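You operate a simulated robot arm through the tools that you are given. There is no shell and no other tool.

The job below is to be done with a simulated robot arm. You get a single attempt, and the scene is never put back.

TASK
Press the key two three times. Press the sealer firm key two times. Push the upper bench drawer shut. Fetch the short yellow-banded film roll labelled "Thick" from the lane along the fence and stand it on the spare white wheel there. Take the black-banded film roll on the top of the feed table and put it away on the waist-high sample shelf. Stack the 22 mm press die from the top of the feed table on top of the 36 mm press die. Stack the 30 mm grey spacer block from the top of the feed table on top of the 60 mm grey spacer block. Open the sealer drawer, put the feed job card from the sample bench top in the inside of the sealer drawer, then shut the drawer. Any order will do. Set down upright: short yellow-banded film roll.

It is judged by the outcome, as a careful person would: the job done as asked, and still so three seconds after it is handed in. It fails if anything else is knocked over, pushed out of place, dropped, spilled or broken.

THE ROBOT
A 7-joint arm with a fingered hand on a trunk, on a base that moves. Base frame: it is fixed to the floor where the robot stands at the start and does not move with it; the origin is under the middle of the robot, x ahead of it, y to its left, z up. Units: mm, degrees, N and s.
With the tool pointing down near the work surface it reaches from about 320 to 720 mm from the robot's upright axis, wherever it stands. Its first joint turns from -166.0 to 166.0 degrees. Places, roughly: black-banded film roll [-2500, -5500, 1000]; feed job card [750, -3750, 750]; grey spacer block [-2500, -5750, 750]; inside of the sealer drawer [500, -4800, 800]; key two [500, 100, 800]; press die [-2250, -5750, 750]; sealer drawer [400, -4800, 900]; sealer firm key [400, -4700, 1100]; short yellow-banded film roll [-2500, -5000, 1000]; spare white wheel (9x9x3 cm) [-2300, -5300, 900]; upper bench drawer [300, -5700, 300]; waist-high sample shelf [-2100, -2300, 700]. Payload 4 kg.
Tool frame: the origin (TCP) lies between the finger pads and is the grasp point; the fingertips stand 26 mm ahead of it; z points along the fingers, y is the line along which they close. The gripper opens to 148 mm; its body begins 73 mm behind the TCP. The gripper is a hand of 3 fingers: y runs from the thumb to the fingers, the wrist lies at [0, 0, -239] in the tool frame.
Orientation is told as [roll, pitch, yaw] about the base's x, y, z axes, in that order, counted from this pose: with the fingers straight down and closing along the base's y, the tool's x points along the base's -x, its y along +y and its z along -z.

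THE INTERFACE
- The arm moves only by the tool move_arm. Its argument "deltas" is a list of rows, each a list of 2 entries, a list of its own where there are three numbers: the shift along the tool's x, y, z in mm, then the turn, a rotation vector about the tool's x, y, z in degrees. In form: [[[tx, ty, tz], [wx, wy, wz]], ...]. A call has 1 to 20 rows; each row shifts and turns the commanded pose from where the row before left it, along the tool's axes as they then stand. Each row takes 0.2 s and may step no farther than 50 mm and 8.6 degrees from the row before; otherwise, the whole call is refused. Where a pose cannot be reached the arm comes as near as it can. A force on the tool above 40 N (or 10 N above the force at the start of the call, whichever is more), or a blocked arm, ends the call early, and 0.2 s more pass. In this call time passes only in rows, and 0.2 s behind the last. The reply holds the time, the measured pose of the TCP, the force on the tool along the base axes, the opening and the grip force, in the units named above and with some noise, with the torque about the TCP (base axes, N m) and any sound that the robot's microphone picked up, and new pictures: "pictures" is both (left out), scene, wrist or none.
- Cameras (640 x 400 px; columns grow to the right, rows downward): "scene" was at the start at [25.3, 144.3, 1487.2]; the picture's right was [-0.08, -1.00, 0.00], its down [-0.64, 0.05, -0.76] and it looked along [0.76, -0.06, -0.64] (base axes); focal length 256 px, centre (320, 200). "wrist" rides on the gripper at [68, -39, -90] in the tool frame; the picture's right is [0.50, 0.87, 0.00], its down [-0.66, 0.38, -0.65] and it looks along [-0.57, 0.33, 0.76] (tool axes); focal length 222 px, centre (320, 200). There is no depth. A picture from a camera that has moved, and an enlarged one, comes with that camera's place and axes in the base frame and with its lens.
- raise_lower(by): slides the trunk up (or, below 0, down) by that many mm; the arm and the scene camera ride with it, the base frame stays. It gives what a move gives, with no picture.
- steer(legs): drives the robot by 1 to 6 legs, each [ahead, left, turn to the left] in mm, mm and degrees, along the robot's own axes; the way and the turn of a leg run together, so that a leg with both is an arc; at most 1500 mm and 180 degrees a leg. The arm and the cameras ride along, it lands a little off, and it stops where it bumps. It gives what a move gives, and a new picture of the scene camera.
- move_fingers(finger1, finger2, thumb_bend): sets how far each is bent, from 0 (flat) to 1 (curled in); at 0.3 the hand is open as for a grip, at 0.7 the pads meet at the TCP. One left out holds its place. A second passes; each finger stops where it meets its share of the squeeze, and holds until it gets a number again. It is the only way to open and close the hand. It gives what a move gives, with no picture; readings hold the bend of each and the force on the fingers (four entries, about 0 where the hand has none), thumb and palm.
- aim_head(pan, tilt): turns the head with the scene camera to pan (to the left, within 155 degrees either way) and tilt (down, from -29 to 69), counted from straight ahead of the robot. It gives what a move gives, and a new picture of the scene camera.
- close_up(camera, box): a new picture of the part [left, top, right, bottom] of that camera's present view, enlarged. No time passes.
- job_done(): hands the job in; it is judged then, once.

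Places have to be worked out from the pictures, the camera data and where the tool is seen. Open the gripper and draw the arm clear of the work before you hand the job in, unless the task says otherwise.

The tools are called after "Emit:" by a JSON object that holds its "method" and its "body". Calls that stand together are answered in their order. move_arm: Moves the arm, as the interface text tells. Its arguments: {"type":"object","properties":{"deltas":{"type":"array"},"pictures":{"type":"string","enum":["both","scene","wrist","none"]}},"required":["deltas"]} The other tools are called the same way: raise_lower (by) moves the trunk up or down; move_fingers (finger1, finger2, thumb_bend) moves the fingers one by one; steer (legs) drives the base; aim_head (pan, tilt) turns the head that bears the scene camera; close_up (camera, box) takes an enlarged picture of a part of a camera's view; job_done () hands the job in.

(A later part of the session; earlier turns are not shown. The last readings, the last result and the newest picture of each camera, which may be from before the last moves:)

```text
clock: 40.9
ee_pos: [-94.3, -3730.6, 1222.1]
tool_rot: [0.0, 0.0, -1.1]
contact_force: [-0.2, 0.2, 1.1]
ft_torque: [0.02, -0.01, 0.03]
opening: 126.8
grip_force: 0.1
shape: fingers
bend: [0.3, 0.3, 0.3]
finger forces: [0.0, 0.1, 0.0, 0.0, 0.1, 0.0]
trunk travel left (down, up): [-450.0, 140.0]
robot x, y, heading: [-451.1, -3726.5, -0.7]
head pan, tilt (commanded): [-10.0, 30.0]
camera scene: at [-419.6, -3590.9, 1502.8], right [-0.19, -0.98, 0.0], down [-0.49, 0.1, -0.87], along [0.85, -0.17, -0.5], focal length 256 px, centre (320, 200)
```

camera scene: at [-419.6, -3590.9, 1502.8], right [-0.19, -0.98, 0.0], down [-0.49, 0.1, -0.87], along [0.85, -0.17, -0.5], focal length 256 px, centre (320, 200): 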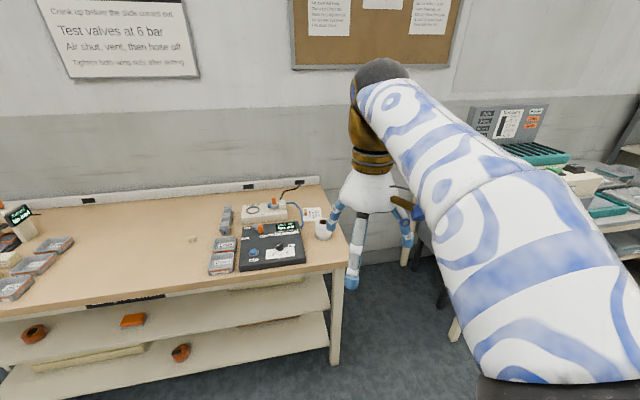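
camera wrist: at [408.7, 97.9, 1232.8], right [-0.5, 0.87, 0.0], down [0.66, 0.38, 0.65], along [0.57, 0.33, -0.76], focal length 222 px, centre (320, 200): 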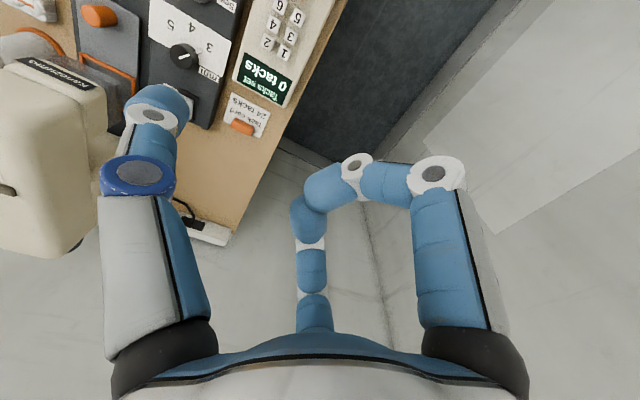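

I'm at y ≈ −3726, facing the bench. I zoom on the bench top to find the feed job card and read labels.

Emit:
{"method": "close_up", "body": {"camera": "scene", "box": [180, 170, 360, 290]}}

Emit:
{"method": "close_up", "body": {"camera": "scene", "box": [0, 180, 200, 310]}}

Emit:
{"method": "aim_head", "body": {"pan": -50, "tilt": 25}}

```text
3.33 times, centred on (270, 230) of scene
camera zoom: at [-419.6, -3590.9, 1502.8], right [-0.19, -0.98, 0.0], down [-0.49, 0.1, -0.87], along [0.85, -0.17, -0.5], focal length 854 px, centre (487, 100)
```

zoom: 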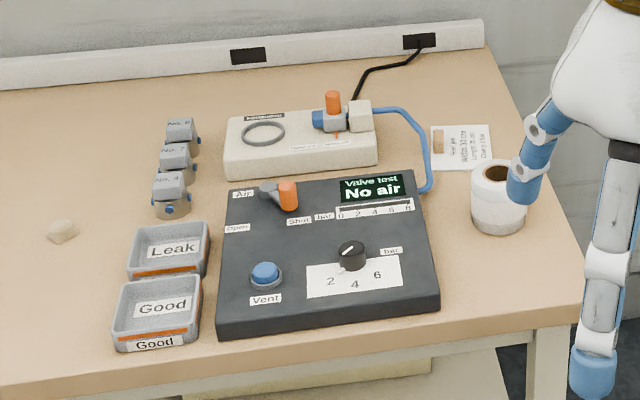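

```text
3.08 times, centred on (100, 245) of scene
camera zoom: at [-419.6, -3590.9, 1502.8], right [-0.19, -0.98, 0.0], down [-0.49, 0.1, -0.87], along [0.85, -0.17, -0.5], focal length 788 px, centre (997, 62)
```

zoom: 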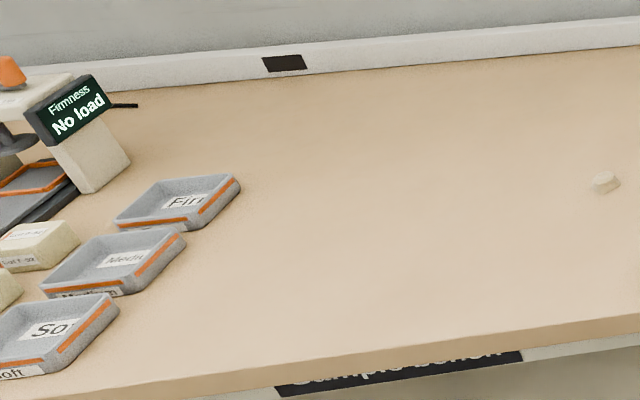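

```text
clock: 41.9
ee_pos: [-93.8, -3730.7, 1222.8]
tool_rot: [0.0, 0.0, -1.1]
contact_force: [0.4, -0.3, 0.3]
ft_torque: [0.0, -0.01, 0.03]
opening: 127.2
grip_force: 0.1
shape: fingers
bend: [0.3, 0.3, 0.3]
finger forces: [0.0, 0.0, 0.0, 0.0, 0.0, 0.1]
trunk travel left (down, up): [-450.0, 140.0]
robot x, y, heading: [-450.3, -3725.8, -0.9]
head pan, tilt (commanded): [-50.0, 25.0]
camera scene: at [-450.5, -3645.1, 1510.7], right [-0.78, -0.63, 0.0], down [-0.27, 0.33, -0.91], along [0.57, -0.71, -0.42], focal length 256 px, centre (320, 200)
```

scene: 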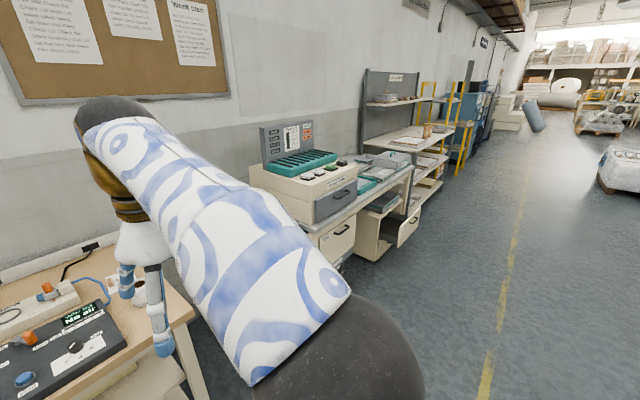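

The card with a small clip lies near [725, −3766, 755]; the grey-fronted machine with the teal top at y ≈ −4750 is the sealer, and an open drawer shows further on. I drive sideways to face the sealer.

Emit:
{"method": "steer", "body": {"legs": [[0, -1030, 0.9]]}}

Emit:
{"method": "aim_head", "body": {"pan": 20, "tilt": 35}}

Emit:
{"method": "aim_head", "body": {"pan": -40, "tilt": 45}}

```text
clock: 47.2
ee_pos: [-109.5, -4746.1, 1223.7]
tool_rot: [0.0, 0.0, -0.6]
contact_force: [-0.5, -0.1, -1.1]
ft_torque: [-0.03, 0.02, 0.02]
opening: 126.9
grip_force: 0.1
shape: fingers
bend: [0.3, 0.3, 0.3]
finger forces: [0.1, 0.1, 0.1, 0.0, 0.1, 0.0]
trunk travel left (down, up): [-450.0, 140.0]
robot x, y, heading: [-465.2, -4742.0, -0.7]
head pan, tilt (commanded): [-50.0, 25.0]
camera scene: at [-466.8, -4661.7, 1510.7], right [-0.77, -0.63, 0.0], down [-0.27, 0.33, -0.91], along [0.57, -0.7, -0.42], focal length 256 px, centre (320, 200)
```

scene: 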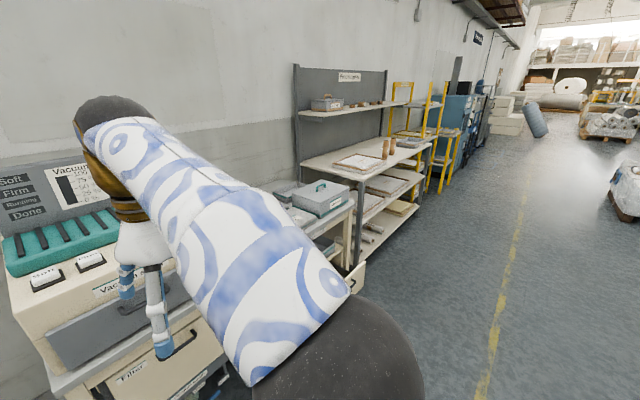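

```text
clock: 48.6
ee_pos: [-109.5, -4745.4, 1222.6]
tool_rot: [0.0, 0.1, -0.6]
contact_force: [-0.3, -0.6, 0.0]
ft_torque: [-0.01, 0.01, 0.01]
opening: 126.9
grip_force: 0.2
shape: fingers
bend: [0.3, 0.3, 0.3]
finger forces: [0.0, 0.1, 0.0, 0.1, 0.1, 0.0]
trunk travel left (down, up): [-450.0, 140.0]
robot x, y, heading: [-470.9, -4741.3, -0.5]
head pan, tilt (commanded): [20.0, 35.0]
camera scene: at [-442.1, -4561.3, 1495.0], right [0.33, -0.94, 0.0], down [-0.54, -0.19, -0.82], along [0.77, 0.27, -0.57], focal length 256 px, centre (320, 200)
```

scene: 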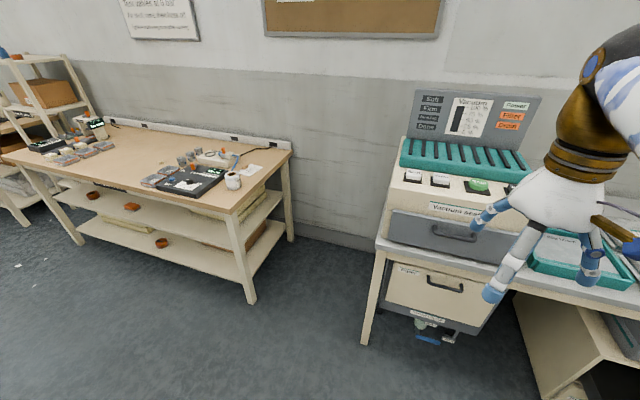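

```text
clock: 49.9
ee_pos: [-109.6, -4744.6, 1222.1]
tool_rot: [0.0, 0.0, -0.6]
contact_force: [-0.6, -1.0, 0.4]
ft_torque: [0.01, -0.01, 0.0]
opening: 126.7
grip_force: 0.0
shape: fingers
bend: [0.3, 0.3, 0.3]
finger forces: [0.0, 0.0, 0.1, 0.1, 0.0, 0.0]
trunk travel left (down, up): [-450.0, 140.0]
robot x, y, heading: [-468.2, -4744.0, -0.7]
head pan, tilt (commanded): [-40.0, 45.0]
camera scene: at [-463.5, -4643.4, 1480.2], right [-0.65, -0.76, 0.0], down [-0.54, 0.46, -0.71], along [0.54, -0.46, -0.71], focal length 256 px, centre (320, 200)
```

scene: 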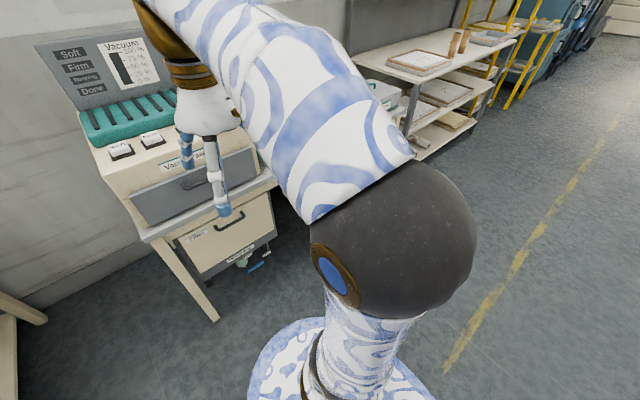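

The sealer carries Soft/Firm/… keys on top and a grey drawer with a handle below them. I drive 300 mm nearer and 100 mm to the right so that the head sees past the arm.

Emit:
{"method": "steer", "body": {"legs": [[290, -100, 0.7]]}}

Emit:
{"method": "aim_head", "body": {"pan": 5, "tilt": 45}}

Emit:
{"method": "close_up", "body": {"camera": "wrist", "box": [0, 0, 640, 400]}}

```text
clock: 52.0
ee_pos: [181.7, -4844.6, 1222.0]
tool_rot: [0.1, 0.1, 0.0]
contact_force: [-0.8, -0.4, 0.3]
ft_torque: [0.02, 0.04, -0.03]
opening: 126.9
grip_force: 0.0
shape: fingers
bend: [0.3, 0.3, 0.3]
finger forces: [0.1, 0.0, 0.0, 0.1, 0.0, 0.0]
trunk travel left (down, up): [-450.0, 140.0]
robot x, y, heading: [-178.2, -4843.7, 0.1]
head pan, tilt (commanded): [-40.0, 45.0]
camera scene: at [-173.3, -4745.7, 1480.1], right [-0.64, -0.77, 0.0], down [-0.54, 0.45, -0.71], along [0.54, -0.45, -0.71], focal length 256 px, centre (320, 200)
```

scene: 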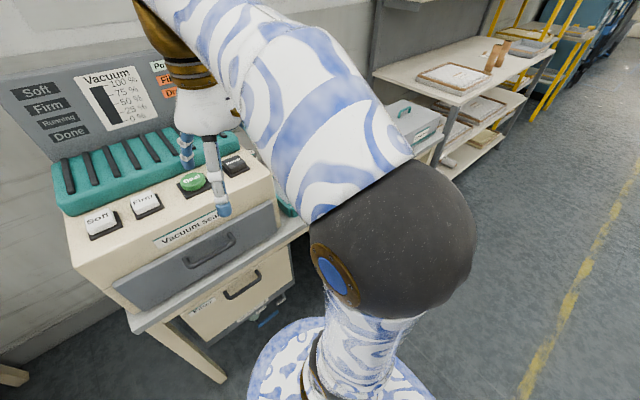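

```text
clock: 53.1
ee_pos: [181.3, -4842.7, 1223.1]
tool_rot: [-0.1, 0.0, 0.0]
contact_force: [0.0, -0.3, -0.4]
ft_torque: [0.0, -0.01, -0.02]
opening: 126.8
grip_force: 0.0
shape: fingers
bend: [0.3, 0.3, 0.3]
finger forces: [0.1, 0.1, 0.0, 0.0, 0.0, 0.1]
trunk travel left (down, up): [-450.0, 140.0]
robot x, y, heading: [-176.4, -4845.7, -0.1]
head pan, tilt (commanded): [5.0, 45.0]
camera scene: at [-154.8, -4686.4, 1480.2], right [0.09, -1.0, 0.0], down [-0.7, -0.06, -0.71], along [0.7, 0.06, -0.71], focal length 256 px, centre (320, 200)
```

scene: 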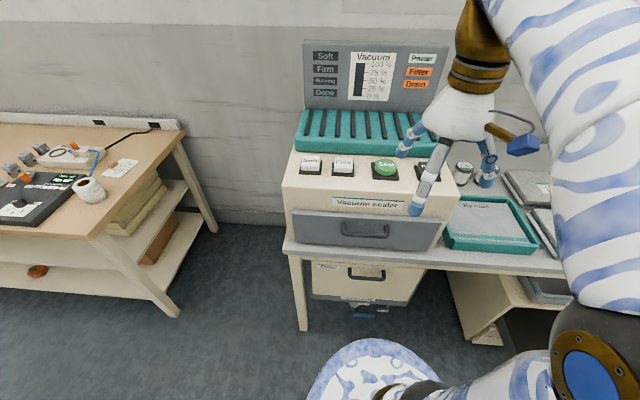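

```text
1.00 times, centred on (320, 200) of wrist (not enlarged: the box is as wide or as high as the picture)
camera zoom: at [112.9, -4882.6, 1312.8], right [-0.5, 0.87, 0.0], down [0.65, 0.38, 0.65], along [0.57, 0.33, -0.76], focal length 222 px, centre (320, 200)
```

zoom: 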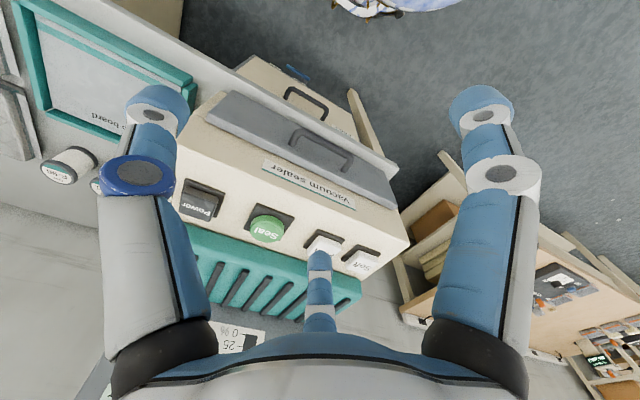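

Firm key works out near [421, −4697, 1040], second from the left. I zoom in on the sealer's keys and the drawer handle.

Emit:
{"method": "close_up", "body": {"camera": "scene", "box": [270, 130, 470, 320]}}

Emit:
{"method": "close_up", "body": {"camera": "wrist", "box": [160, 50, 430, 280]}}

```text
2.11 times, centred on (370, 225) of scene
camera zoom: at [-154.8, -4686.4, 1480.2], right [0.09, -1.0, 0.0], down [-0.7, -0.06, -0.71], along [0.7, 0.06, -0.71], focal length 539 px, centre (215, 147)
```

zoom: 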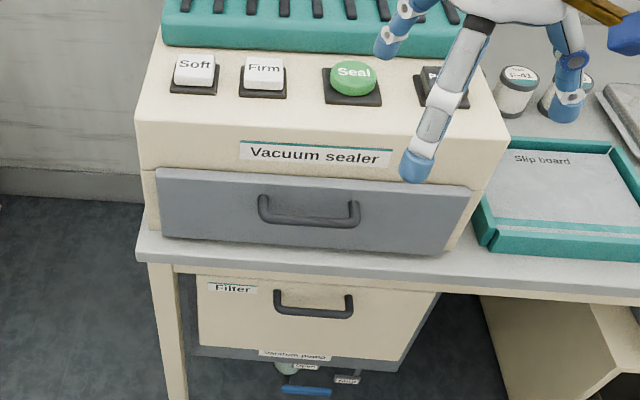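

```text
1.74 times, centred on (295, 165) of wrist
camera zoom: at [112.9, -4882.6, 1312.8], right [-0.5, 0.87, 0.0], down [0.65, 0.38, 0.65], along [0.57, 0.33, -0.76], focal length 386 px, centre (364, 261)
```

zoom: 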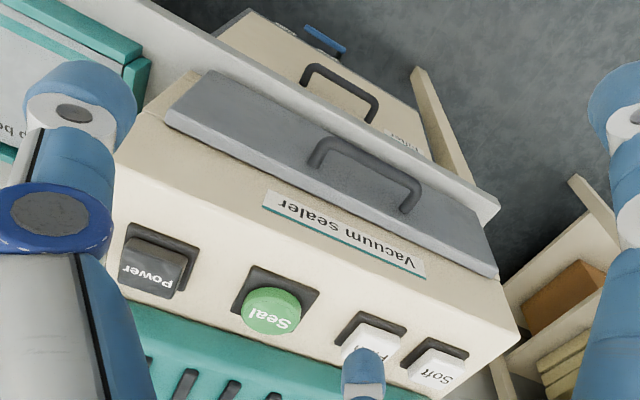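

Firm key top is about [412, −4700, 1050]. I curl the two fingers, then turn the hand +90° so the thumb points away from the robot, and bring the thumb over the key.

Emit:
{"method": "move_fingers", "body": {"finger1": 1.0, "finger2": 1.0, "thumb_bend": 0.3}}

Emit:
{"method": "move_arm", "body": {"deltas": [[[0, 0, 0], [0, 0, -8.2]], [[0, 0, 0], [0, 0, -8.2]], [[0, 0, 0], [0, 0, -8.2]], [[0, 0, 0], [0, 0, -8.2]], [[0, 0, 0], [0, 0, -8.2]], [[0, 0, 0], [0, 0, -8.2]], [[0, 0, 0], [0, 0, -8.2]], [[0, 0, 0], [0, 0, -8.2]], [[0, 0, 0], [0, 0, -8.2]], [[0, 0, 0], [0, 0, -8.2]], [[0, 0, 0], [0, 0, -8.0]], [[-29, -29, 16], [0, 0, 0]], [[-29, -29, 16], [0, 0, 0]], [[-29, -29, 16], [0, 0, 0]], [[-29, -29, 16], [0, 0, 0]], [[-29, -29, 16], [0, 0, 0]]]}}

Emit:
{"method": "close_up", "body": {"camera": "scene", "box": [270, 90, 430, 200]}}

```text
clock: 54.1
ee_pos: [181.0, -4843.9, 1222.5]
tool_rot: [0.1, 0.0, 0.1]
contact_force: [-1.3, 0.3, 0.0]
ft_torque: [0.01, 0.01, 0.04]
opening: 62.5
grip_force: 0.0
shape: fingers
bend: [0.78, 0.78, 0.3]
finger forces: [0.0, 0.0, 0.0, 0.0, 0.0, 0.0]
trunk travel left (down, up): [-450.0, 140.0]
robot x, y, heading: [-176.2, -4846.4, 0.1]
head pan, tilt (commanded): [5.0, 45.0]
```

```text
clock: 57.5
ee_pos: [328.4, -4697.8, 1143.4]
tool_rot: [0.1, -0.1, 90.0]
contact_force: [0.3, -0.5, 0.9]
ft_torque: [0.03, -0.04, 0.02]
opening: 66.1
grip_force: 0.0
shape: fingers
bend: [0.91, 0.91, 0.3]
finger forces: [0.0, 0.0, 0.0, 0.0, 0.1, 0.0]
trunk travel left (down, up): [-450.0, 140.0]
robot x, y, heading: [-175.8, -4840.9, -0.0]
head pan, tilt (commanded): [5.0, 45.0]
camera scene: at [-154.4, -4686.2, 1480.1], right [0.09, -1.0, 0.0], down [-0.7, -0.06, -0.71], along [0.7, 0.06, -0.71], focal length 256 px, centre (320, 200)
camera wrist: at [365.9, -4766.2, 1233.2], right [-0.87, -0.5, 0.0], down [-0.38, 0.66, 0.65], along [-0.33, 0.57, -0.76], focal length 222 px, centre (320, 200)
```

scene: 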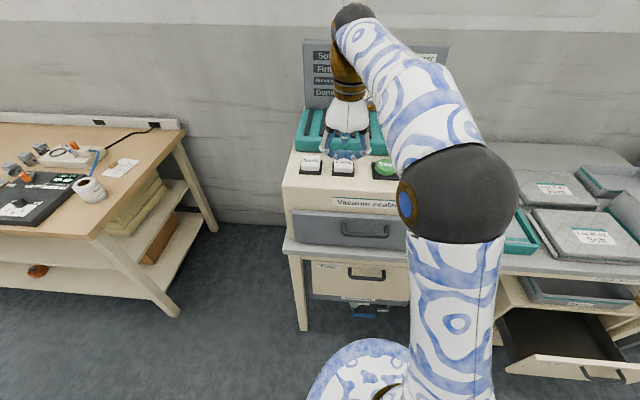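
wrist: 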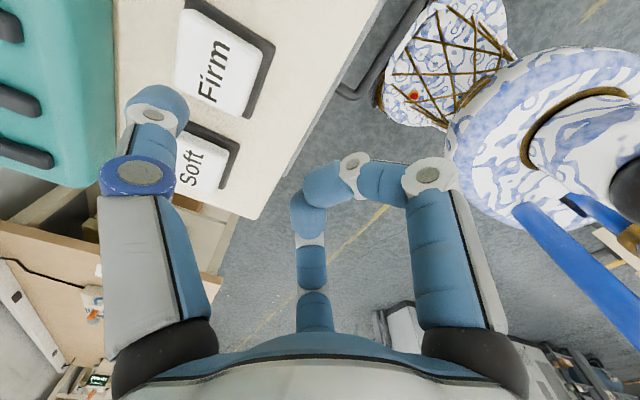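

```text
3.64 times, centred on (350, 145) of scene
camera zoom: at [-154.4, -4686.2, 1480.1], right [0.09, -1.0, 0.0], down [-0.7, -0.06, -0.71], along [0.7, 0.06, -0.71], focal length 931 px, centre (211, 400)
```

zoom: 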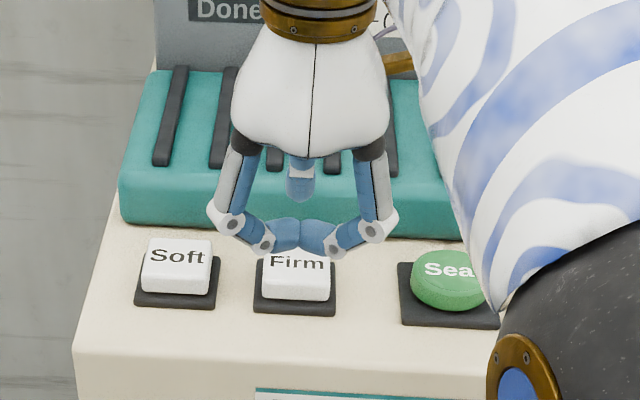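

Firm key solved as [413, −4703, 1055], with the thumb tip at about [413, −4698, 1117]. I shift 5 mm to −y and go down 48 mm, then inspect.

Emit:
{"method": "move_arm", "body": {"deltas": [[[5, 0, 24], [0, 0, 0]], [[0, 0, 24], [0, 0, 0]]]}}

Emit:
{"method": "close_up", "body": {"camera": "scene", "box": [270, 90, 430, 200]}}

```text
clock: 58.1
ee_pos: [327.3, -4702.6, 1094.6]
tool_rot: [0.0, 0.1, 90.1]
contact_force: [0.3, 0.1, 0.0]
ft_torque: [-0.03, 0.02, -0.01]
opening: 66.4
grip_force: 0.1
shape: fingers
bend: [0.92, 0.92, 0.3]
finger forces: [0.0, 0.0, 0.0, 0.0, 0.1, 0.1]
trunk travel left (down, up): [-450.0, 140.0]
robot x, y, heading: [-177.7, -4842.0, 0.1]
head pan, tilt (commanded): [5.0, 45.0]
camera scene: at [-154.6, -4686.3, 1480.2], right [0.09, -1.0, 0.0], down [-0.7, -0.06, -0.71], along [0.7, 0.06, -0.71], focal length 256 px, centre (320, 200)
camera wrist: at [364.9, -4771.0, 1185.3], right [-0.87, -0.5, 0.0], down [-0.38, 0.66, 0.65], along [-0.33, 0.57, -0.76], focal length 222 px, centre (320, 200)
```

scene: 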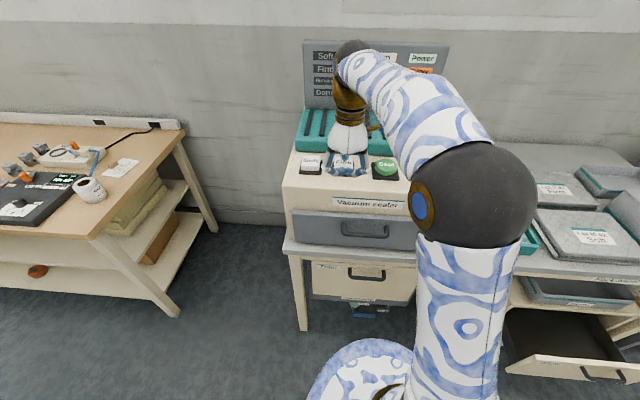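
wrist: 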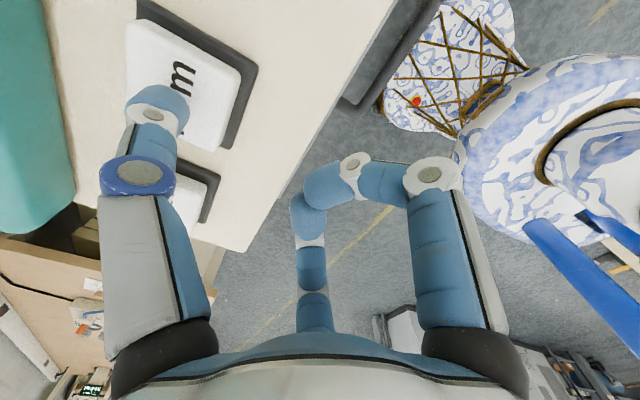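

```text
3.64 times, centred on (350, 145) of scene
camera zoom: at [-154.6, -4686.3, 1480.2], right [0.09, -1.0, 0.0], down [-0.7, -0.06, -0.71], along [0.7, 0.06, -0.71], focal length 931 px, centre (211, 400)
```

zoom: 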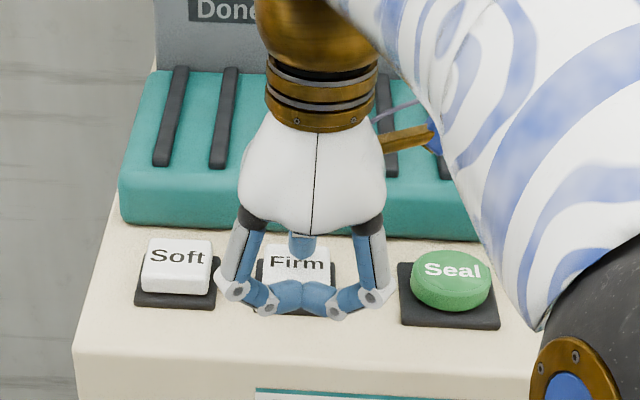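

Thumb tip is over the Firm key, maybe 4 mm towards the back. I correct 3 mm and descend gently.

Emit:
{"method": "move_arm", "body": {"deltas": [[[0, 3, 4], [0, 0, 0]], [[0, 0, 4], [0, 0, 0]], [[0, 0, 2], [0, 0, 0]], [[0, 0, 2], [0, 0, 0]]], "pictures": "wrist"}}

```text
clock: 59.1
ee_pos: [323.8, -4701.7, 1083.8]
tool_rot: [0.0, 0.0, 90.2]
contact_force: [-0.1, 0.7, 2.5]
ft_torque: [0.01, -0.18, 0.01]
opening: 66.9
grip_force: 0.6
shape: fingers
bend: [0.92, 0.92, 0.3]
finger forces: [0.0, 0.1, 0.0, 0.1, 2.3, 0.0]
trunk travel left (down, up): [-450.0, 140.0]
robot x, y, heading: [-182.1, -4845.8, 0.3]
head pan, tilt (commanded): [5.0, 45.0]
camera wrist: at [361.3, -4770.6, 1173.2], right [-0.87, -0.5, 0.0], down [-0.38, 0.65, 0.65], along [-0.33, 0.57, -0.76], focal length 222 px, centre (320, 200)
```

wrist: 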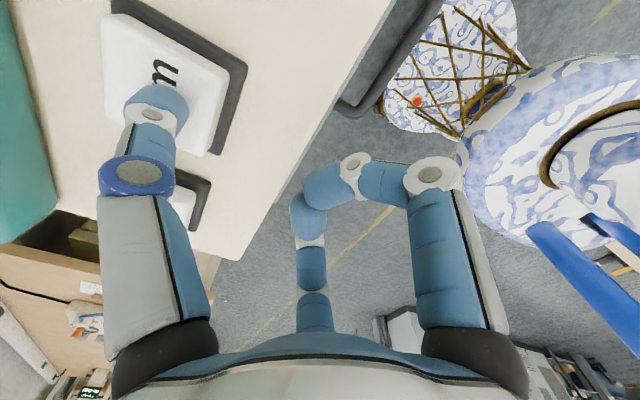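

Contact at 2.4 N but no click yet; I press 1.5 mm further.

Emit:
{"method": "move_arm", "body": {"deltas": [[[0, 0, 1.5], [0, 0, 0]]], "pictures": "none"}}

```text
clock: 59.5
ee_pos: [323.0, -4703.0, 1082.6]
tool_rot: [-0.1, 0.0, 90.0]
contact_force: [-0.5, 0.5, 2.3]
ft_torque: [0.03, -0.24, 0.08]
opening: 66.9
grip_force: 1.7
shape: fingers
bend: [0.92, 0.92, 0.3]
finger forces: [0.0, 0.0, 0.1, 0.0, 3.0, 0.0]
trunk travel left (down, up): [-450.0, 140.0]
robot x, y, heading: [-174.4, -4845.4, 0.0]
head pan, tilt (commanded): [5.0, 45.0]
```

Force is rising slowly to 3 N without a click. Another 1.5 mm.

Emit:
{"method": "move_arm", "body": {"deltas": [[[0, 0, 1.5], [0, 0, 0]]], "pictures": "none"}}

```text
clock: 59.9
ee_pos: [323.3, -4703.5, 1080.2]
tool_rot: [0.1, 0.0, 90.1]
contact_force: [-0.7, 1.6, 3.7]
ft_torque: [0.03, -0.3, 0.06]
opening: 67.1
grip_force: 1.7
shape: fingers
bend: [0.92, 0.92, 0.3]
finger forces: [0.1, 0.0, 0.0, 0.1, 3.7, 0.0]
trunk travel left (down, up): [-450.0, 140.0]
robot x, y, heading: [-177.5, -4845.1, -0.1]
head pan, tilt (commanded): [5.0, 45.0]
heard: click
```

Click heard: first Firm press. I release by 10 mm and check.

Emit:
{"method": "move_arm", "body": {"deltas": [[[0, 0, -10], [0, 0, 0]], [[0, 0, 0], [0, 0, 0]]], "pictures": "none"}}

Emit:
{"method": "close_up", "body": {"camera": "scene", "box": [270, 30, 470, 200]}}

```text
clock: 60.5
ee_pos: [325.4, -4702.8, 1090.3]
tool_rot: [0.0, 0.1, 89.9]
contact_force: [0.6, -0.7, 0.5]
ft_torque: [0.0, -0.03, 0.0]
opening: 66.6
grip_force: 0.0
shape: fingers
bend: [0.92, 0.92, 0.3]
finger forces: [0.0, 0.0, 0.0, 0.0, 0.0, 0.0]
trunk travel left (down, up): [-450.0, 140.0]
robot x, y, heading: [-177.0, -4844.7, -0.0]
head pan, tilt (commanded): [5.0, 45.0]
```

```text
2.35 times, centred on (370, 115) of scene
camera zoom: at [-154.7, -4686.3, 1480.1], right [0.09, -1.0, 0.0], down [-0.7, -0.06, -0.71], along [0.7, 0.06, -0.71], focal length 603 px, centre (202, 400)
```

zoom: 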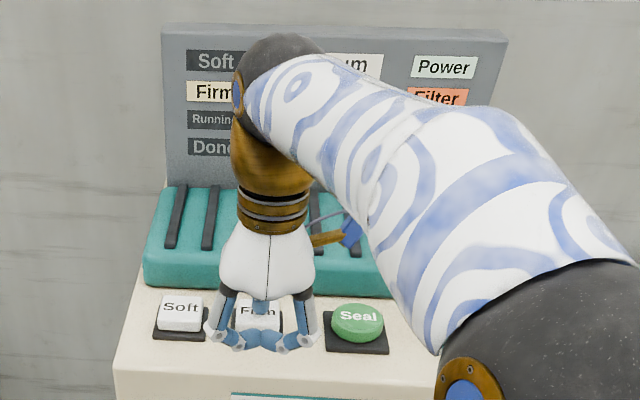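

The Firm lamp is lit. Second press: down 10.5 mm in steps.

Emit:
{"method": "move_arm", "body": {"deltas": [[[0, 0, 6], [0, 0, 0]], [[0, 0, 3], [0, 0, 0]], [[0, 0, 1.5], [0, 0, 0]]], "pictures": "none"}}

```text
clock: 61.3
ee_pos: [322.7, -4705.0, 1080.3]
tool_rot: [-0.1, 0.0, 90.0]
contact_force: [-0.6, -0.3, 4.0]
ft_torque: [-0.04, -0.29, 0.03]
opening: 66.9
grip_force: 1.6
shape: fingers
bend: [0.92, 0.92, 0.3]
finger forces: [0.0, 0.0, 0.0, 0.0, 3.8, 0.1]
trunk travel left (down, up): [-450.0, 140.0]
robot x, y, heading: [-177.3, -4845.0, 0.0]
head pan, tilt (commanded): [5.0, 45.0]
heard: click
```

Second click heard, so Firm is pressed twice. I back off up and out, turn the hand to yaw −30° so the wrist camera faces the drawer handle.

Emit:
{"method": "move_arm", "body": {"deltas": [[[0, 0, -30], [0, 0, 0]], [[0, 0, -40], [0, 0, 0]], [[0, 45, 0], [0, 0, 0]], [[0, 45, 0], [0, 0, 0]], [[0, 45, 0], [0, 0, 0]], [[0, 0, 0], [0, 0, 8.57]], [[0, 0, 0], [0, 0, 8.57]], [[0, 0, 0], [0, 0, 8.57]], [[0, 0, 0], [0, 0, 8.57]], [[0, 0, 0], [0, 0, 8.57]], [[0, 0, 0], [0, 0, 8.57]], [[0, 0, 0], [0, 0, 8.57]], [[0, 0, 0], [0, 0, 8.57]], [[0, 0, 0], [0, 0, 8.57]], [[0, 0, 0], [0, 0, 8.57]], [[0, 0, 0], [0, 0, 8.57]], [[0, 0, 0], [0, 0, 8.57]], [[0, 0, 0], [0, 0, 8.57]], [[0, 0, 0], [0, 0, 8.57]]]}}

Emit:
{"method": "move_fingers", "body": {"finger1": 0.3, "finger2": 0.3, "thumb_bend": 0.3}}

Emit:
{"method": "close_up", "body": {"camera": "scene", "box": [270, 30, 470, 200]}}

```text
clock: 65.3
ee_pos: [189.6, -4705.5, 1149.3]
tool_rot: [0.0, 0.0, -30.1]
contact_force: [-0.7, 0.6, 0.3]
ft_torque: [-0.02, 0.02, -0.03]
opening: 66.9
grip_force: 0.0
shape: fingers
bend: [0.93, 0.93, 0.3]
finger forces: [0.0, 0.0, 0.1, 0.0, 0.0, 0.0]
trunk travel left (down, up): [-450.0, 140.0]
robot x, y, heading: [-175.3, -4845.4, 0.0]
head pan, tilt (commanded): [5.0, 45.0]
camera scene: at [-154.8, -4686.3, 1480.1], right [0.09, -1.0, 0.0], down [-0.7, -0.06, -0.71], along [0.7, 0.06, -0.71], focal length 256 px, centre (320, 200)
camera wrist: at [109.3, -4703.7, 1239.2], right [0.0, 1.0, 0.0], down [0.76, 0.0, 0.65], along [0.65, 0.0, -0.76], focal length 222 px, centre (320, 200)
```

scene: 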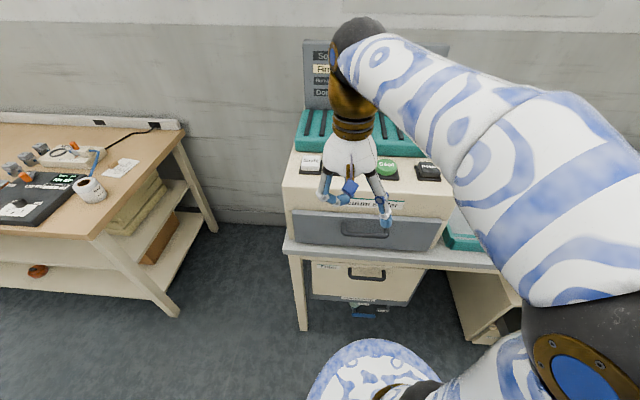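
wrist: 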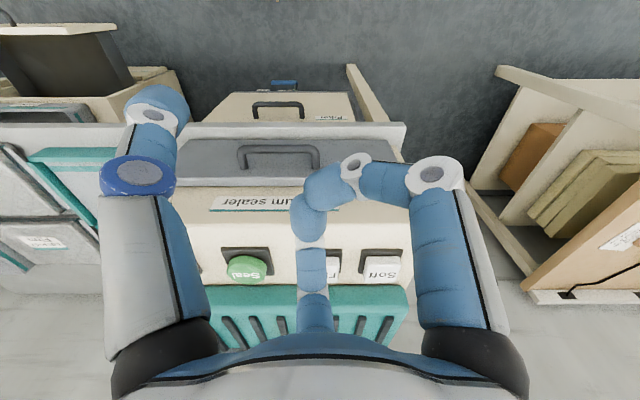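

```text
clock: 66.3
ee_pos: [188.2, -4704.2, 1149.1]
tool_rot: [0.0, 0.0, -29.9]
contact_force: [0.0, -0.6, 0.0]
ft_torque: [0.02, -0.03, 0.0]
opening: 126.5
grip_force: 0.1
shape: fingers
bend: [0.3, 0.3, 0.3]
finger forces: [0.0, 0.0, 0.0, 0.0, 0.0, 0.0]
trunk travel left (down, up): [-450.0, 140.0]
robot x, y, heading: [-180.1, -4845.2, -0.3]
head pan, tilt (commanded): [5.0, 45.0]
```

```text
2.35 times, centred on (370, 115) of scene
camera zoom: at [-154.8, -4686.3, 1480.1], right [0.09, -1.0, 0.0], down [-0.7, -0.06, -0.71], along [0.7, 0.06, -0.71], focal length 603 px, centre (202, 400)
```

zoom: 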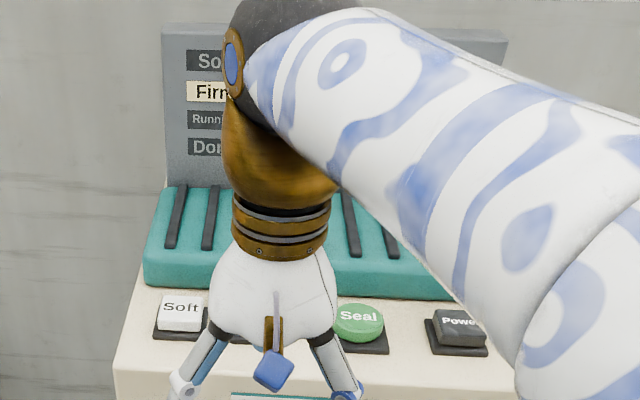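

The wrist camera now faces the drawer. I zoom in on the handle to measure its standoff.

Emit:
{"method": "close_up", "body": {"camera": "wrist", "box": [170, 70, 410, 220]}}

Emit:
{"method": "close_up", "body": {"camera": "scene", "box": [280, 200, 450, 310]}}

```text
2.67 times, centred on (290, 145) of wrist
camera zoom: at [109.3, -4703.8, 1239.2], right [0.0, 1.0, 0.0], down [0.76, 0.0, 0.65], along [0.65, 0.0, -0.76], focal length 592 px, centre (400, 347)
```

zoom: 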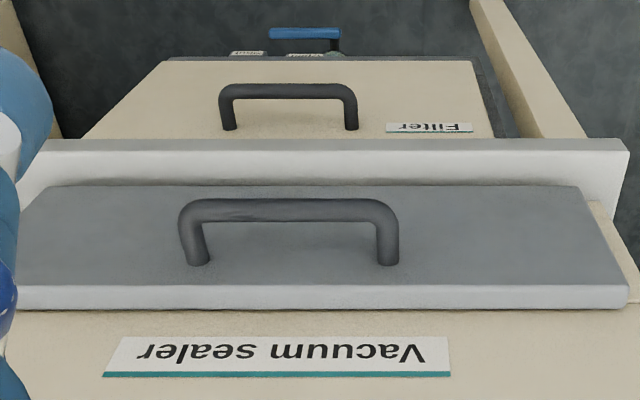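

```text
3.64 times, centred on (365, 255) of scene
camera zoom: at [-154.8, -4686.3, 1480.1], right [0.09, -1.0, 0.0], down [-0.7, -0.06, -0.71], along [0.7, 0.06, -0.71], focal length 931 px, centre (156, 0)
```

zoom: 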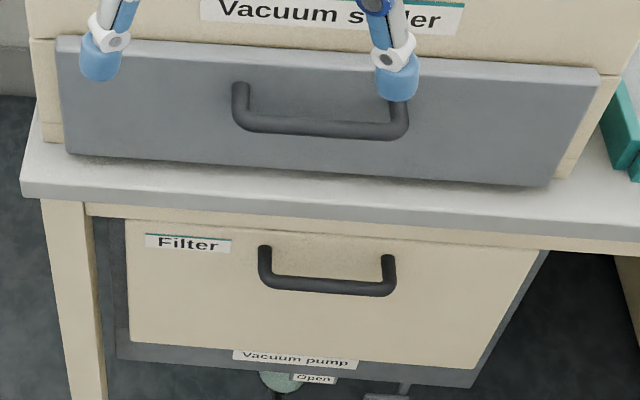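

Handle bar: centre about [282, −4771, 911], 120 mm long, 13 mm thick, standing about 37 mm off the face at x ≈ 322; table top near z 795. I'll back the base 300 mm so I can come in with the hand horizontal, thumb above.

Emit:
{"method": "steer", "body": {"legs": [[-300, 0, 0]]}}

Emit:
{"method": "move_arm", "body": {"deltas": [[[0, 0, 0], [0, 0, -8.57]], [[0, 0, 0], [0, 0, -8.57]], [[0, 0, 0], [0, 0, -8.57]], [[0, 0, 0], [0, 0, -8.57]], [[0, 0, 0], [0, 0, -8.57]], [[0, 0, 0], [0, 0, -8.57]], [[0, 0, 0], [0, 0, -8.57]], [[0, 0, 0], [0, 0, -8.57]], [[0, 0, 0], [0, 0, -8.57]], [[0, 0, 0], [0, 0, -8.57]], [[0, 0, 0], [0, 0, -8.57]], [[0, 0, 0], [0, 0, -8.57]], [[0, 0, 0], [0, 0, -8.57]], [[0, 0, 0], [0, 0, -8.57]]], "pictures": "none"}}

Emit:
{"method": "move_arm", "body": {"deltas": [[[9.6, -30, 20], [0, 0, 0]], [[9.6, -30, 20], [0, 0, 0]], [[9.6, -30, 20], [0, 0, 0]], [[9.6, -30, 20], [0, 0, 0]], [[9.6, -30, 20], [0, 0, 0]], [[9.6, -30, 20], [0, 0, 0]], [[9.6, -30, 20], [0, 0, 0]]], "pictures": "scene"}}

```text
clock: 68.3
ee_pos: [-113.7, -4703.8, 1149.5]
tool_rot: [0.1, 0.0, -30.0]
contact_force: [-0.2, -0.8, -0.7]
ft_torque: [0.02, -0.01, -0.02]
opening: 126.7
grip_force: 0.1
shape: fingers
bend: [0.3, 0.3, 0.3]
finger forces: [0.0, 0.0, 0.1, 0.1, 0.0, 0.1]
trunk travel left (down, up): [-450.0, 140.0]
robot x, y, heading: [-480.3, -4844.1, 0.2]
head pan, tilt (commanded): [5.0, 45.0]
camera scene: at [-456.5, -4686.3, 1480.2], right [0.09, -1.0, 0.0], down [-0.7, -0.06, -0.71], along [0.7, 0.06, -0.71], focal length 256 px, centre (320, 200)
```

scene: 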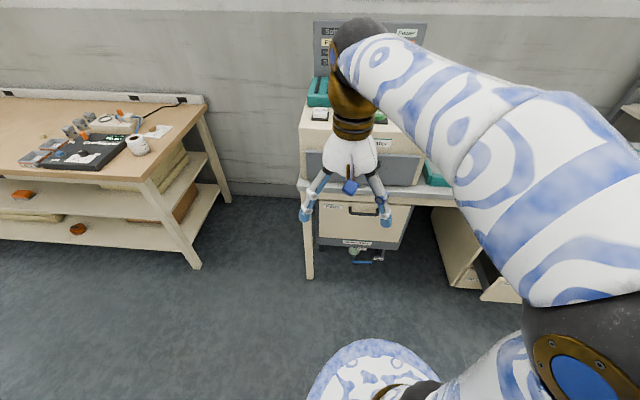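

```text
clock: 71.3
ee_pos: [-113.0, -4703.0, 1149.3]
tool_rot: [0.0, 0.0, 90.1]
contact_force: [1.0, 0.4, -0.7]
ft_torque: [0.01, 0.03, 0.02]
opening: 126.8
grip_force: 0.0
shape: fingers
bend: [0.3, 0.3, 0.3]
finger forces: [0.1, 0.0, 0.1, 0.0, 0.1, 0.1]
trunk travel left (down, up): [-450.0, 140.0]
robot x, y, heading: [-476.2, -4845.8, -0.3]
head pan, tilt (commanded): [5.0, 45.0]
```

```text
clock: 73.0
ee_pos: [99.7, -4771.0, 1009.5]
tool_rot: [0.0, -0.1, 90.1]
contact_force: [0.0, -0.3, -0.2]
ft_torque: [-0.05, -0.02, 0.01]
opening: 126.8
grip_force: 0.0
shape: fingers
bend: [0.3, 0.3, 0.3]
finger forces: [0.0, 0.0, 0.1, 0.0, 0.1, 0.0]
trunk travel left (down, up): [-450.0, 140.0]
robot x, y, heading: [-479.2, -4843.5, 0.0]
head pan, tilt (commanded): [5.0, 45.0]
camera scene: at [-455.9, -4686.3, 1480.1], right [0.09, -1.0, 0.0], down [-0.7, -0.06, -0.71], along [0.7, 0.06, -0.71], focal length 256 px, centre (320, 200)
```

scene: 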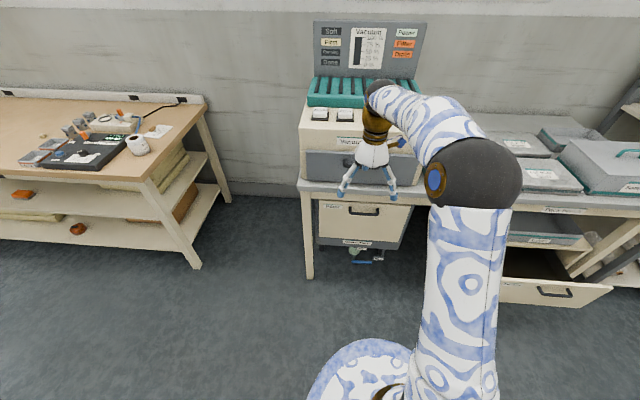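

Now I pitch the hand up to horizontal (rotation about tool x), descending to handle height as I do so.

Emit:
{"method": "move_arm", "body": {"deltas": [[[0, 0, 0], [8.2, 0, 0]], [[0, 0, 0], [8.2, 0, 0]], [[0, 0, 0], [8.2, 0, 0]], [[0, 0, 0], [8.2, 0, 0]], [[0, 0, 0], [8.2, 0, 0]], [[0, 0, 0], [8.2, 0, 0]], [[0, 0, 0], [8.2, 0, 0]], [[0, 0, 0], [8.2, 0, 0]], [[0, 0, 0], [8.2, 0, 0]], [[0, 0, 0], [8.2, 0, 0]], [[0, 0, 0], [8.0, 0, 0]]]}}

```text
clock: 75.3
ee_pos: [96.9, -4778.6, 1007.5]
tool_rot: [-85.9, 1.2, 88.6]
contact_force: [-0.4, -0.4, 0.5]
ft_torque: [0.01, 0.0, -0.03]
opening: 127.2
grip_force: 0.1
shape: fingers
bend: [0.3, 0.3, 0.3]
finger forces: [0.1, 0.1, 0.0, 0.0, 0.0, 0.0]
out of reach, approached as far as the arm can: row 7
trunk travel left (down, up): [-450.0, 140.0]
robot x, y, heading: [-479.0, -4843.2, -0.1]
head pan, tilt (commanded): [5.0, 45.0]
camera scene: at [-456.1, -4686.3, 1480.2], right [0.09, -1.0, 0.0], down [-0.7, -0.06, -0.71], along [0.7, 0.06, -0.71], focal length 256 px, centre (320, 200)
camera wrist: at [6.8, -4843.1, 1054.1], right [-0.07, -0.52, -0.85], down [-0.66, 0.66, -0.34], along [0.74, 0.54, -0.39], focal length 222 px, centre (320, 200)
```

scene: 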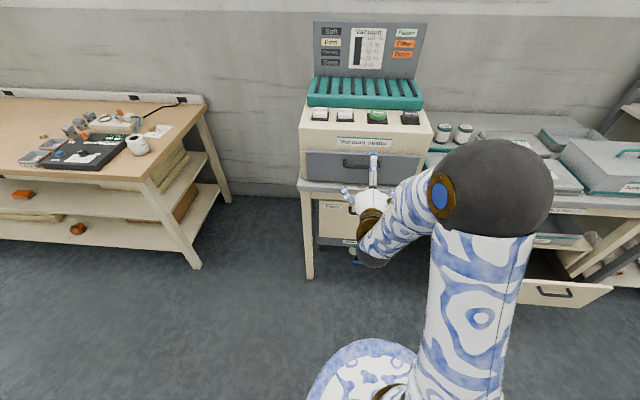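
wrist: 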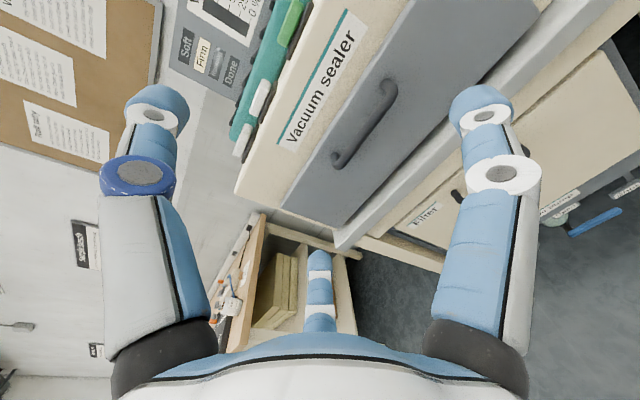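

Hand is nearly horizontal (−86°), limited by the fold of the arm; moving forward should free it. I move 120 mm forward and 98 mm down to handle height.

Emit:
{"method": "move_arm", "body": {"deltas": [[[0, 24.5, 28], [0, 0, 0]], [[0, 24.5, 28], [0, 0, 0]], [[0, 24.5, 28], [0, 0, 0]], [[0, 24.5, 28], [0, 0, 0]]]}}

Emit:
{"method": "close_up", "body": {"camera": "scene", "box": [290, 110, 450, 220]}}

```text
clock: 76.3
ee_pos: [202.5, -4778.6, 911.0]
tool_rot: [-86.0, 1.3, 88.6]
contact_force: [-0.8, -0.4, 0.9]
ft_torque: [-0.04, 0.01, -0.01]
opening: 126.8
grip_force: 0.1
shape: fingers
bend: [0.3, 0.3, 0.3]
finger forces: [0.0, 0.0, 0.1, 0.1, 0.1, 0.1]
out of reach, approached as far as the arm can: row 2
trunk travel left (down, up): [-450.0, 140.0]
robot x, y, heading: [-479.8, -4842.3, 0.1]
head pan, tilt (commanded): [5.0, 45.0]
camera scene: at [-456.0, -4686.2, 1480.2], right [0.09, -1.0, 0.0], down [-0.7, -0.06, -0.71], along [0.7, 0.06, -0.71], focal length 256 px, centre (320, 200)
camera wrist: at [112.7, -4843.1, 957.1], right [-0.07, -0.52, -0.85], down [-0.66, 0.66, -0.34], along [0.74, 0.54, -0.39], focal length 222 px, centre (320, 200)
```

scene: 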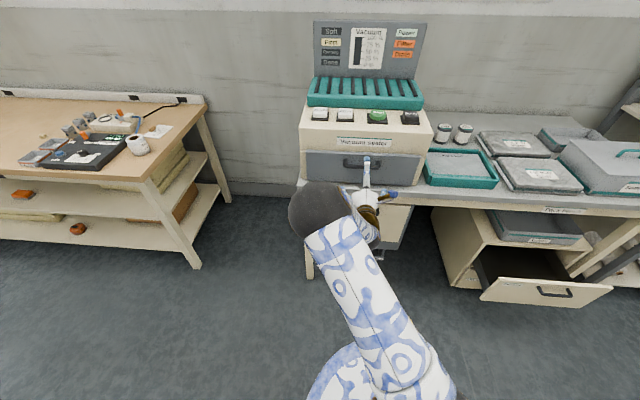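
wrist: 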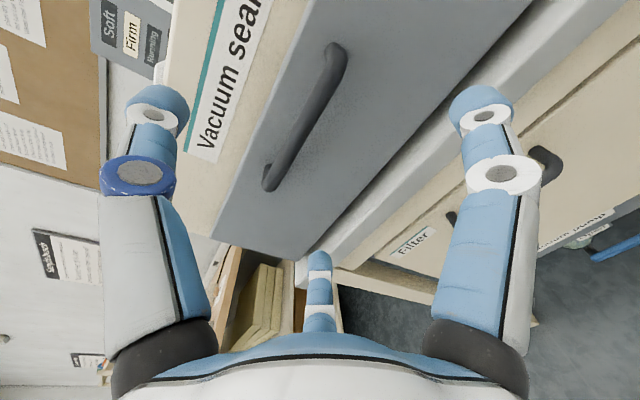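

```text
3.64 times, centred on (370, 165) of scene
camera zoom: at [-456.0, -4686.2, 1480.2], right [0.09, -1.0, 0.0], down [-0.7, -0.06, -0.71], along [0.7, 0.06, -0.71], focal length 931 px, centre (138, 327)
```

zoom: 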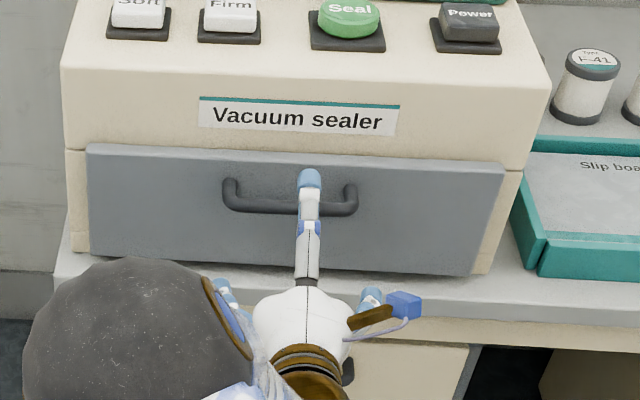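

The bar sits between thumb (above) and the two fingers (below); bar height reads about 915–920. I advance 45 mm and raise 4 mm, then look again.

Emit:
{"method": "move_arm", "body": {"deltas": [[[0, -4, 25], [0, 0, 0]], [[0, 0, 20], [0, 0, 0]]]}}

Emit:
{"method": "close_up", "body": {"camera": "scene", "box": [310, 130, 430, 210]}}

```text
clock: 77.0
ee_pos: [248.3, -4775.0, 917.8]
tool_rot: [-86.0, 1.3, 88.4]
contact_force: [0.5, -0.6, -0.4]
ft_torque: [0.0, 0.0, -0.02]
opening: 126.9
grip_force: 0.0
shape: fingers
bend: [0.3, 0.3, 0.3]
finger forces: [0.1, 0.0, 0.0, 0.0, 0.1, 0.0]
out of reach, approached as far as the arm can: row 2
trunk travel left (down, up): [-450.0, 140.0]
robot x, y, heading: [-478.3, -4844.0, 0.0]
head pan, tilt (commanded): [5.0, 45.0]
camera scene: at [-456.1, -4686.6, 1480.2], right [0.09, -1.0, 0.0], down [-0.7, -0.06, -0.71], along [0.7, 0.06, -0.71], focal length 256 px, centre (320, 200)
camera wrist: at [157.6, -4839.5, 963.5], right [-0.07, -0.52, -0.85], down [-0.66, 0.67, -0.35], along [0.75, 0.54, -0.39], focal length 222 px, centre (320, 200)
```

scene: 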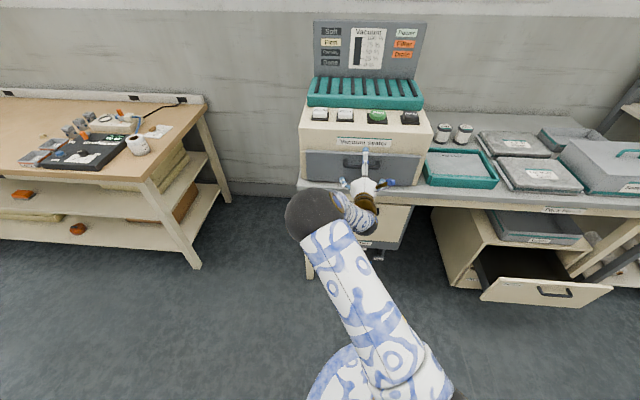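
wrist: 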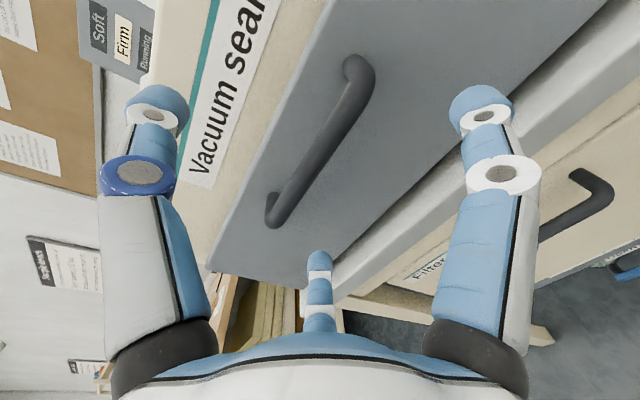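

```text
5.00 times, centred on (370, 170) of scene
camera zoom: at [-456.1, -4686.6, 1480.2], right [0.09, -1.0, 0.0], down [-0.7, -0.06, -0.71], along [0.7, 0.06, -0.71], focal length 1281 px, centre (70, 350)
```

zoom: 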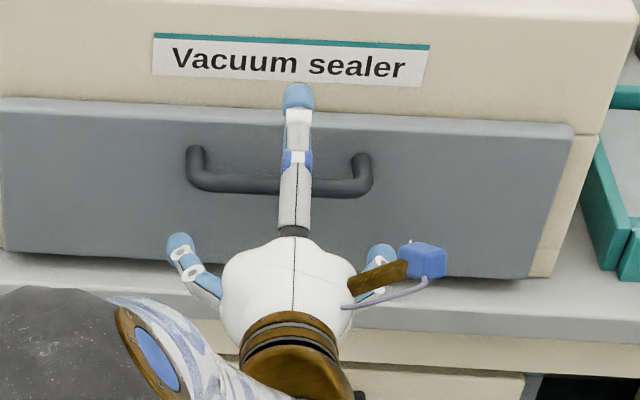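

Bar is centred between the digits. I advance another 20 mm so the bar lies just ahead of the TCP, then close all three digits.

Emit:
{"method": "move_arm", "body": {"deltas": [[[0, 0, 20], [0, 0, 0]]], "pictures": "wrist"}}

Emit:
{"method": "move_fingers", "body": {"finger1": 0.7, "finger2": 0.7, "thumb_bend": 0.7}}

Emit:
{"method": "close_up", "body": {"camera": "wrist", "box": [0, 0, 640, 400]}}

Emit:
{"method": "close_up", "body": {"camera": "scene", "box": [310, 130, 430, 210]}}

```text
clock: 77.3
ee_pos: [257.4, -4774.0, 918.9]
tool_rot: [-86.0, 1.2, 88.4]
contact_force: [0.6, 0.5, -0.2]
ft_torque: [0.01, 0.02, -0.02]
opening: 127.0
grip_force: 0.1
shape: fingers
bend: [0.3, 0.3, 0.3]
finger forces: [0.1, 0.1, 0.1, 0.1, 0.0, 0.1]
out of reach, approached as far as the arm can: row 1
trunk travel left (down, up): [-450.0, 140.0]
robot x, y, heading: [-479.7, -4843.9, -0.3]
head pan, tilt (commanded): [5.0, 45.0]
camera wrist: at [167.3, -4837.6, 964.6], right [-0.08, -0.52, -0.85], down [-0.66, 0.67, -0.35], along [0.75, 0.54, -0.39], focal length 222 px, centre (320, 200)
```

wrist: 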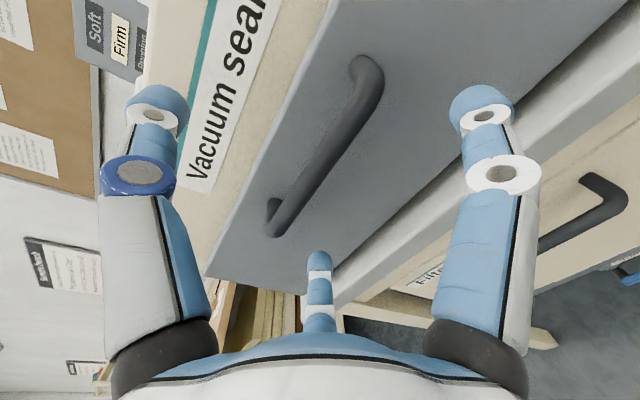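

```text
clock: 78.3
ee_pos: [257.0, -4773.3, 919.1]
tool_rot: [-86.0, 1.2, 88.3]
contact_force: [1.6, 0.0, 0.3]
ft_torque: [-0.03, -0.01, 0.02]
opening: 13.7
grip_force: 6.0
shape: fingers
bend: [0.66, 0.66, 0.66]
finger forces: [2.8, 2.7, 0.0, 0.1, 6.6, 0.1]
trunk travel left (down, up): [-450.0, 140.0]
robot x, y, heading: [-479.7, -4847.5, 0.0]
head pan, tilt (commanded): [5.0, 45.0]
```

```text
1.00 times, centred on (320, 200) of wrist (not enlarged: the box is as wide or as high as the picture)
camera zoom: at [167.3, -4837.7, 964.5], right [-0.08, -0.52, -0.85], down [-0.66, 0.67, -0.35], along [0.75, 0.54, -0.39], focal length 222 px, centre (320, 200)
```

zoom: 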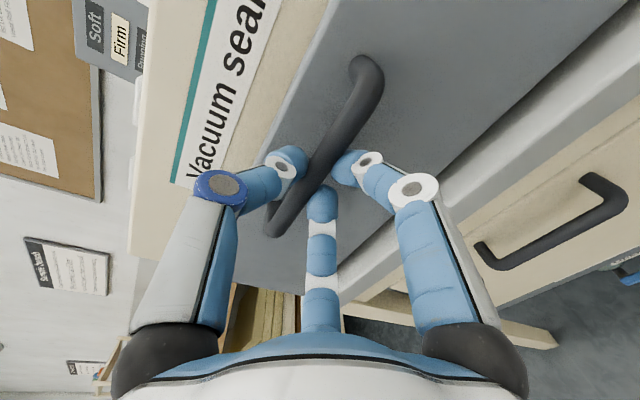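

```text
5.00 times, centred on (370, 170) of scene
camera zoom: at [-456.1, -4686.3, 1480.2], right [0.09, -1.0, 0.0], down [-0.7, -0.06, -0.71], along [0.7, 0.06, -0.71], focal length 1281 px, centre (70, 350)
```

zoom: 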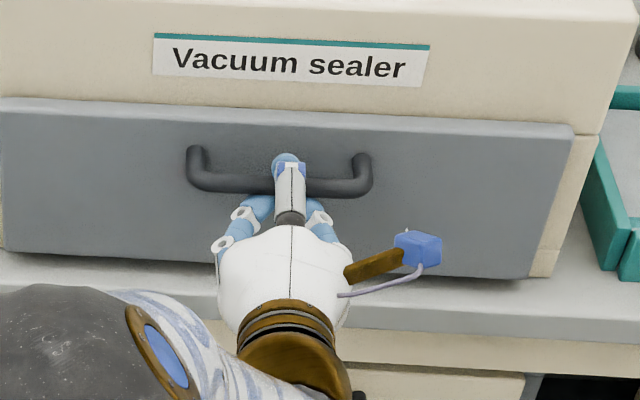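

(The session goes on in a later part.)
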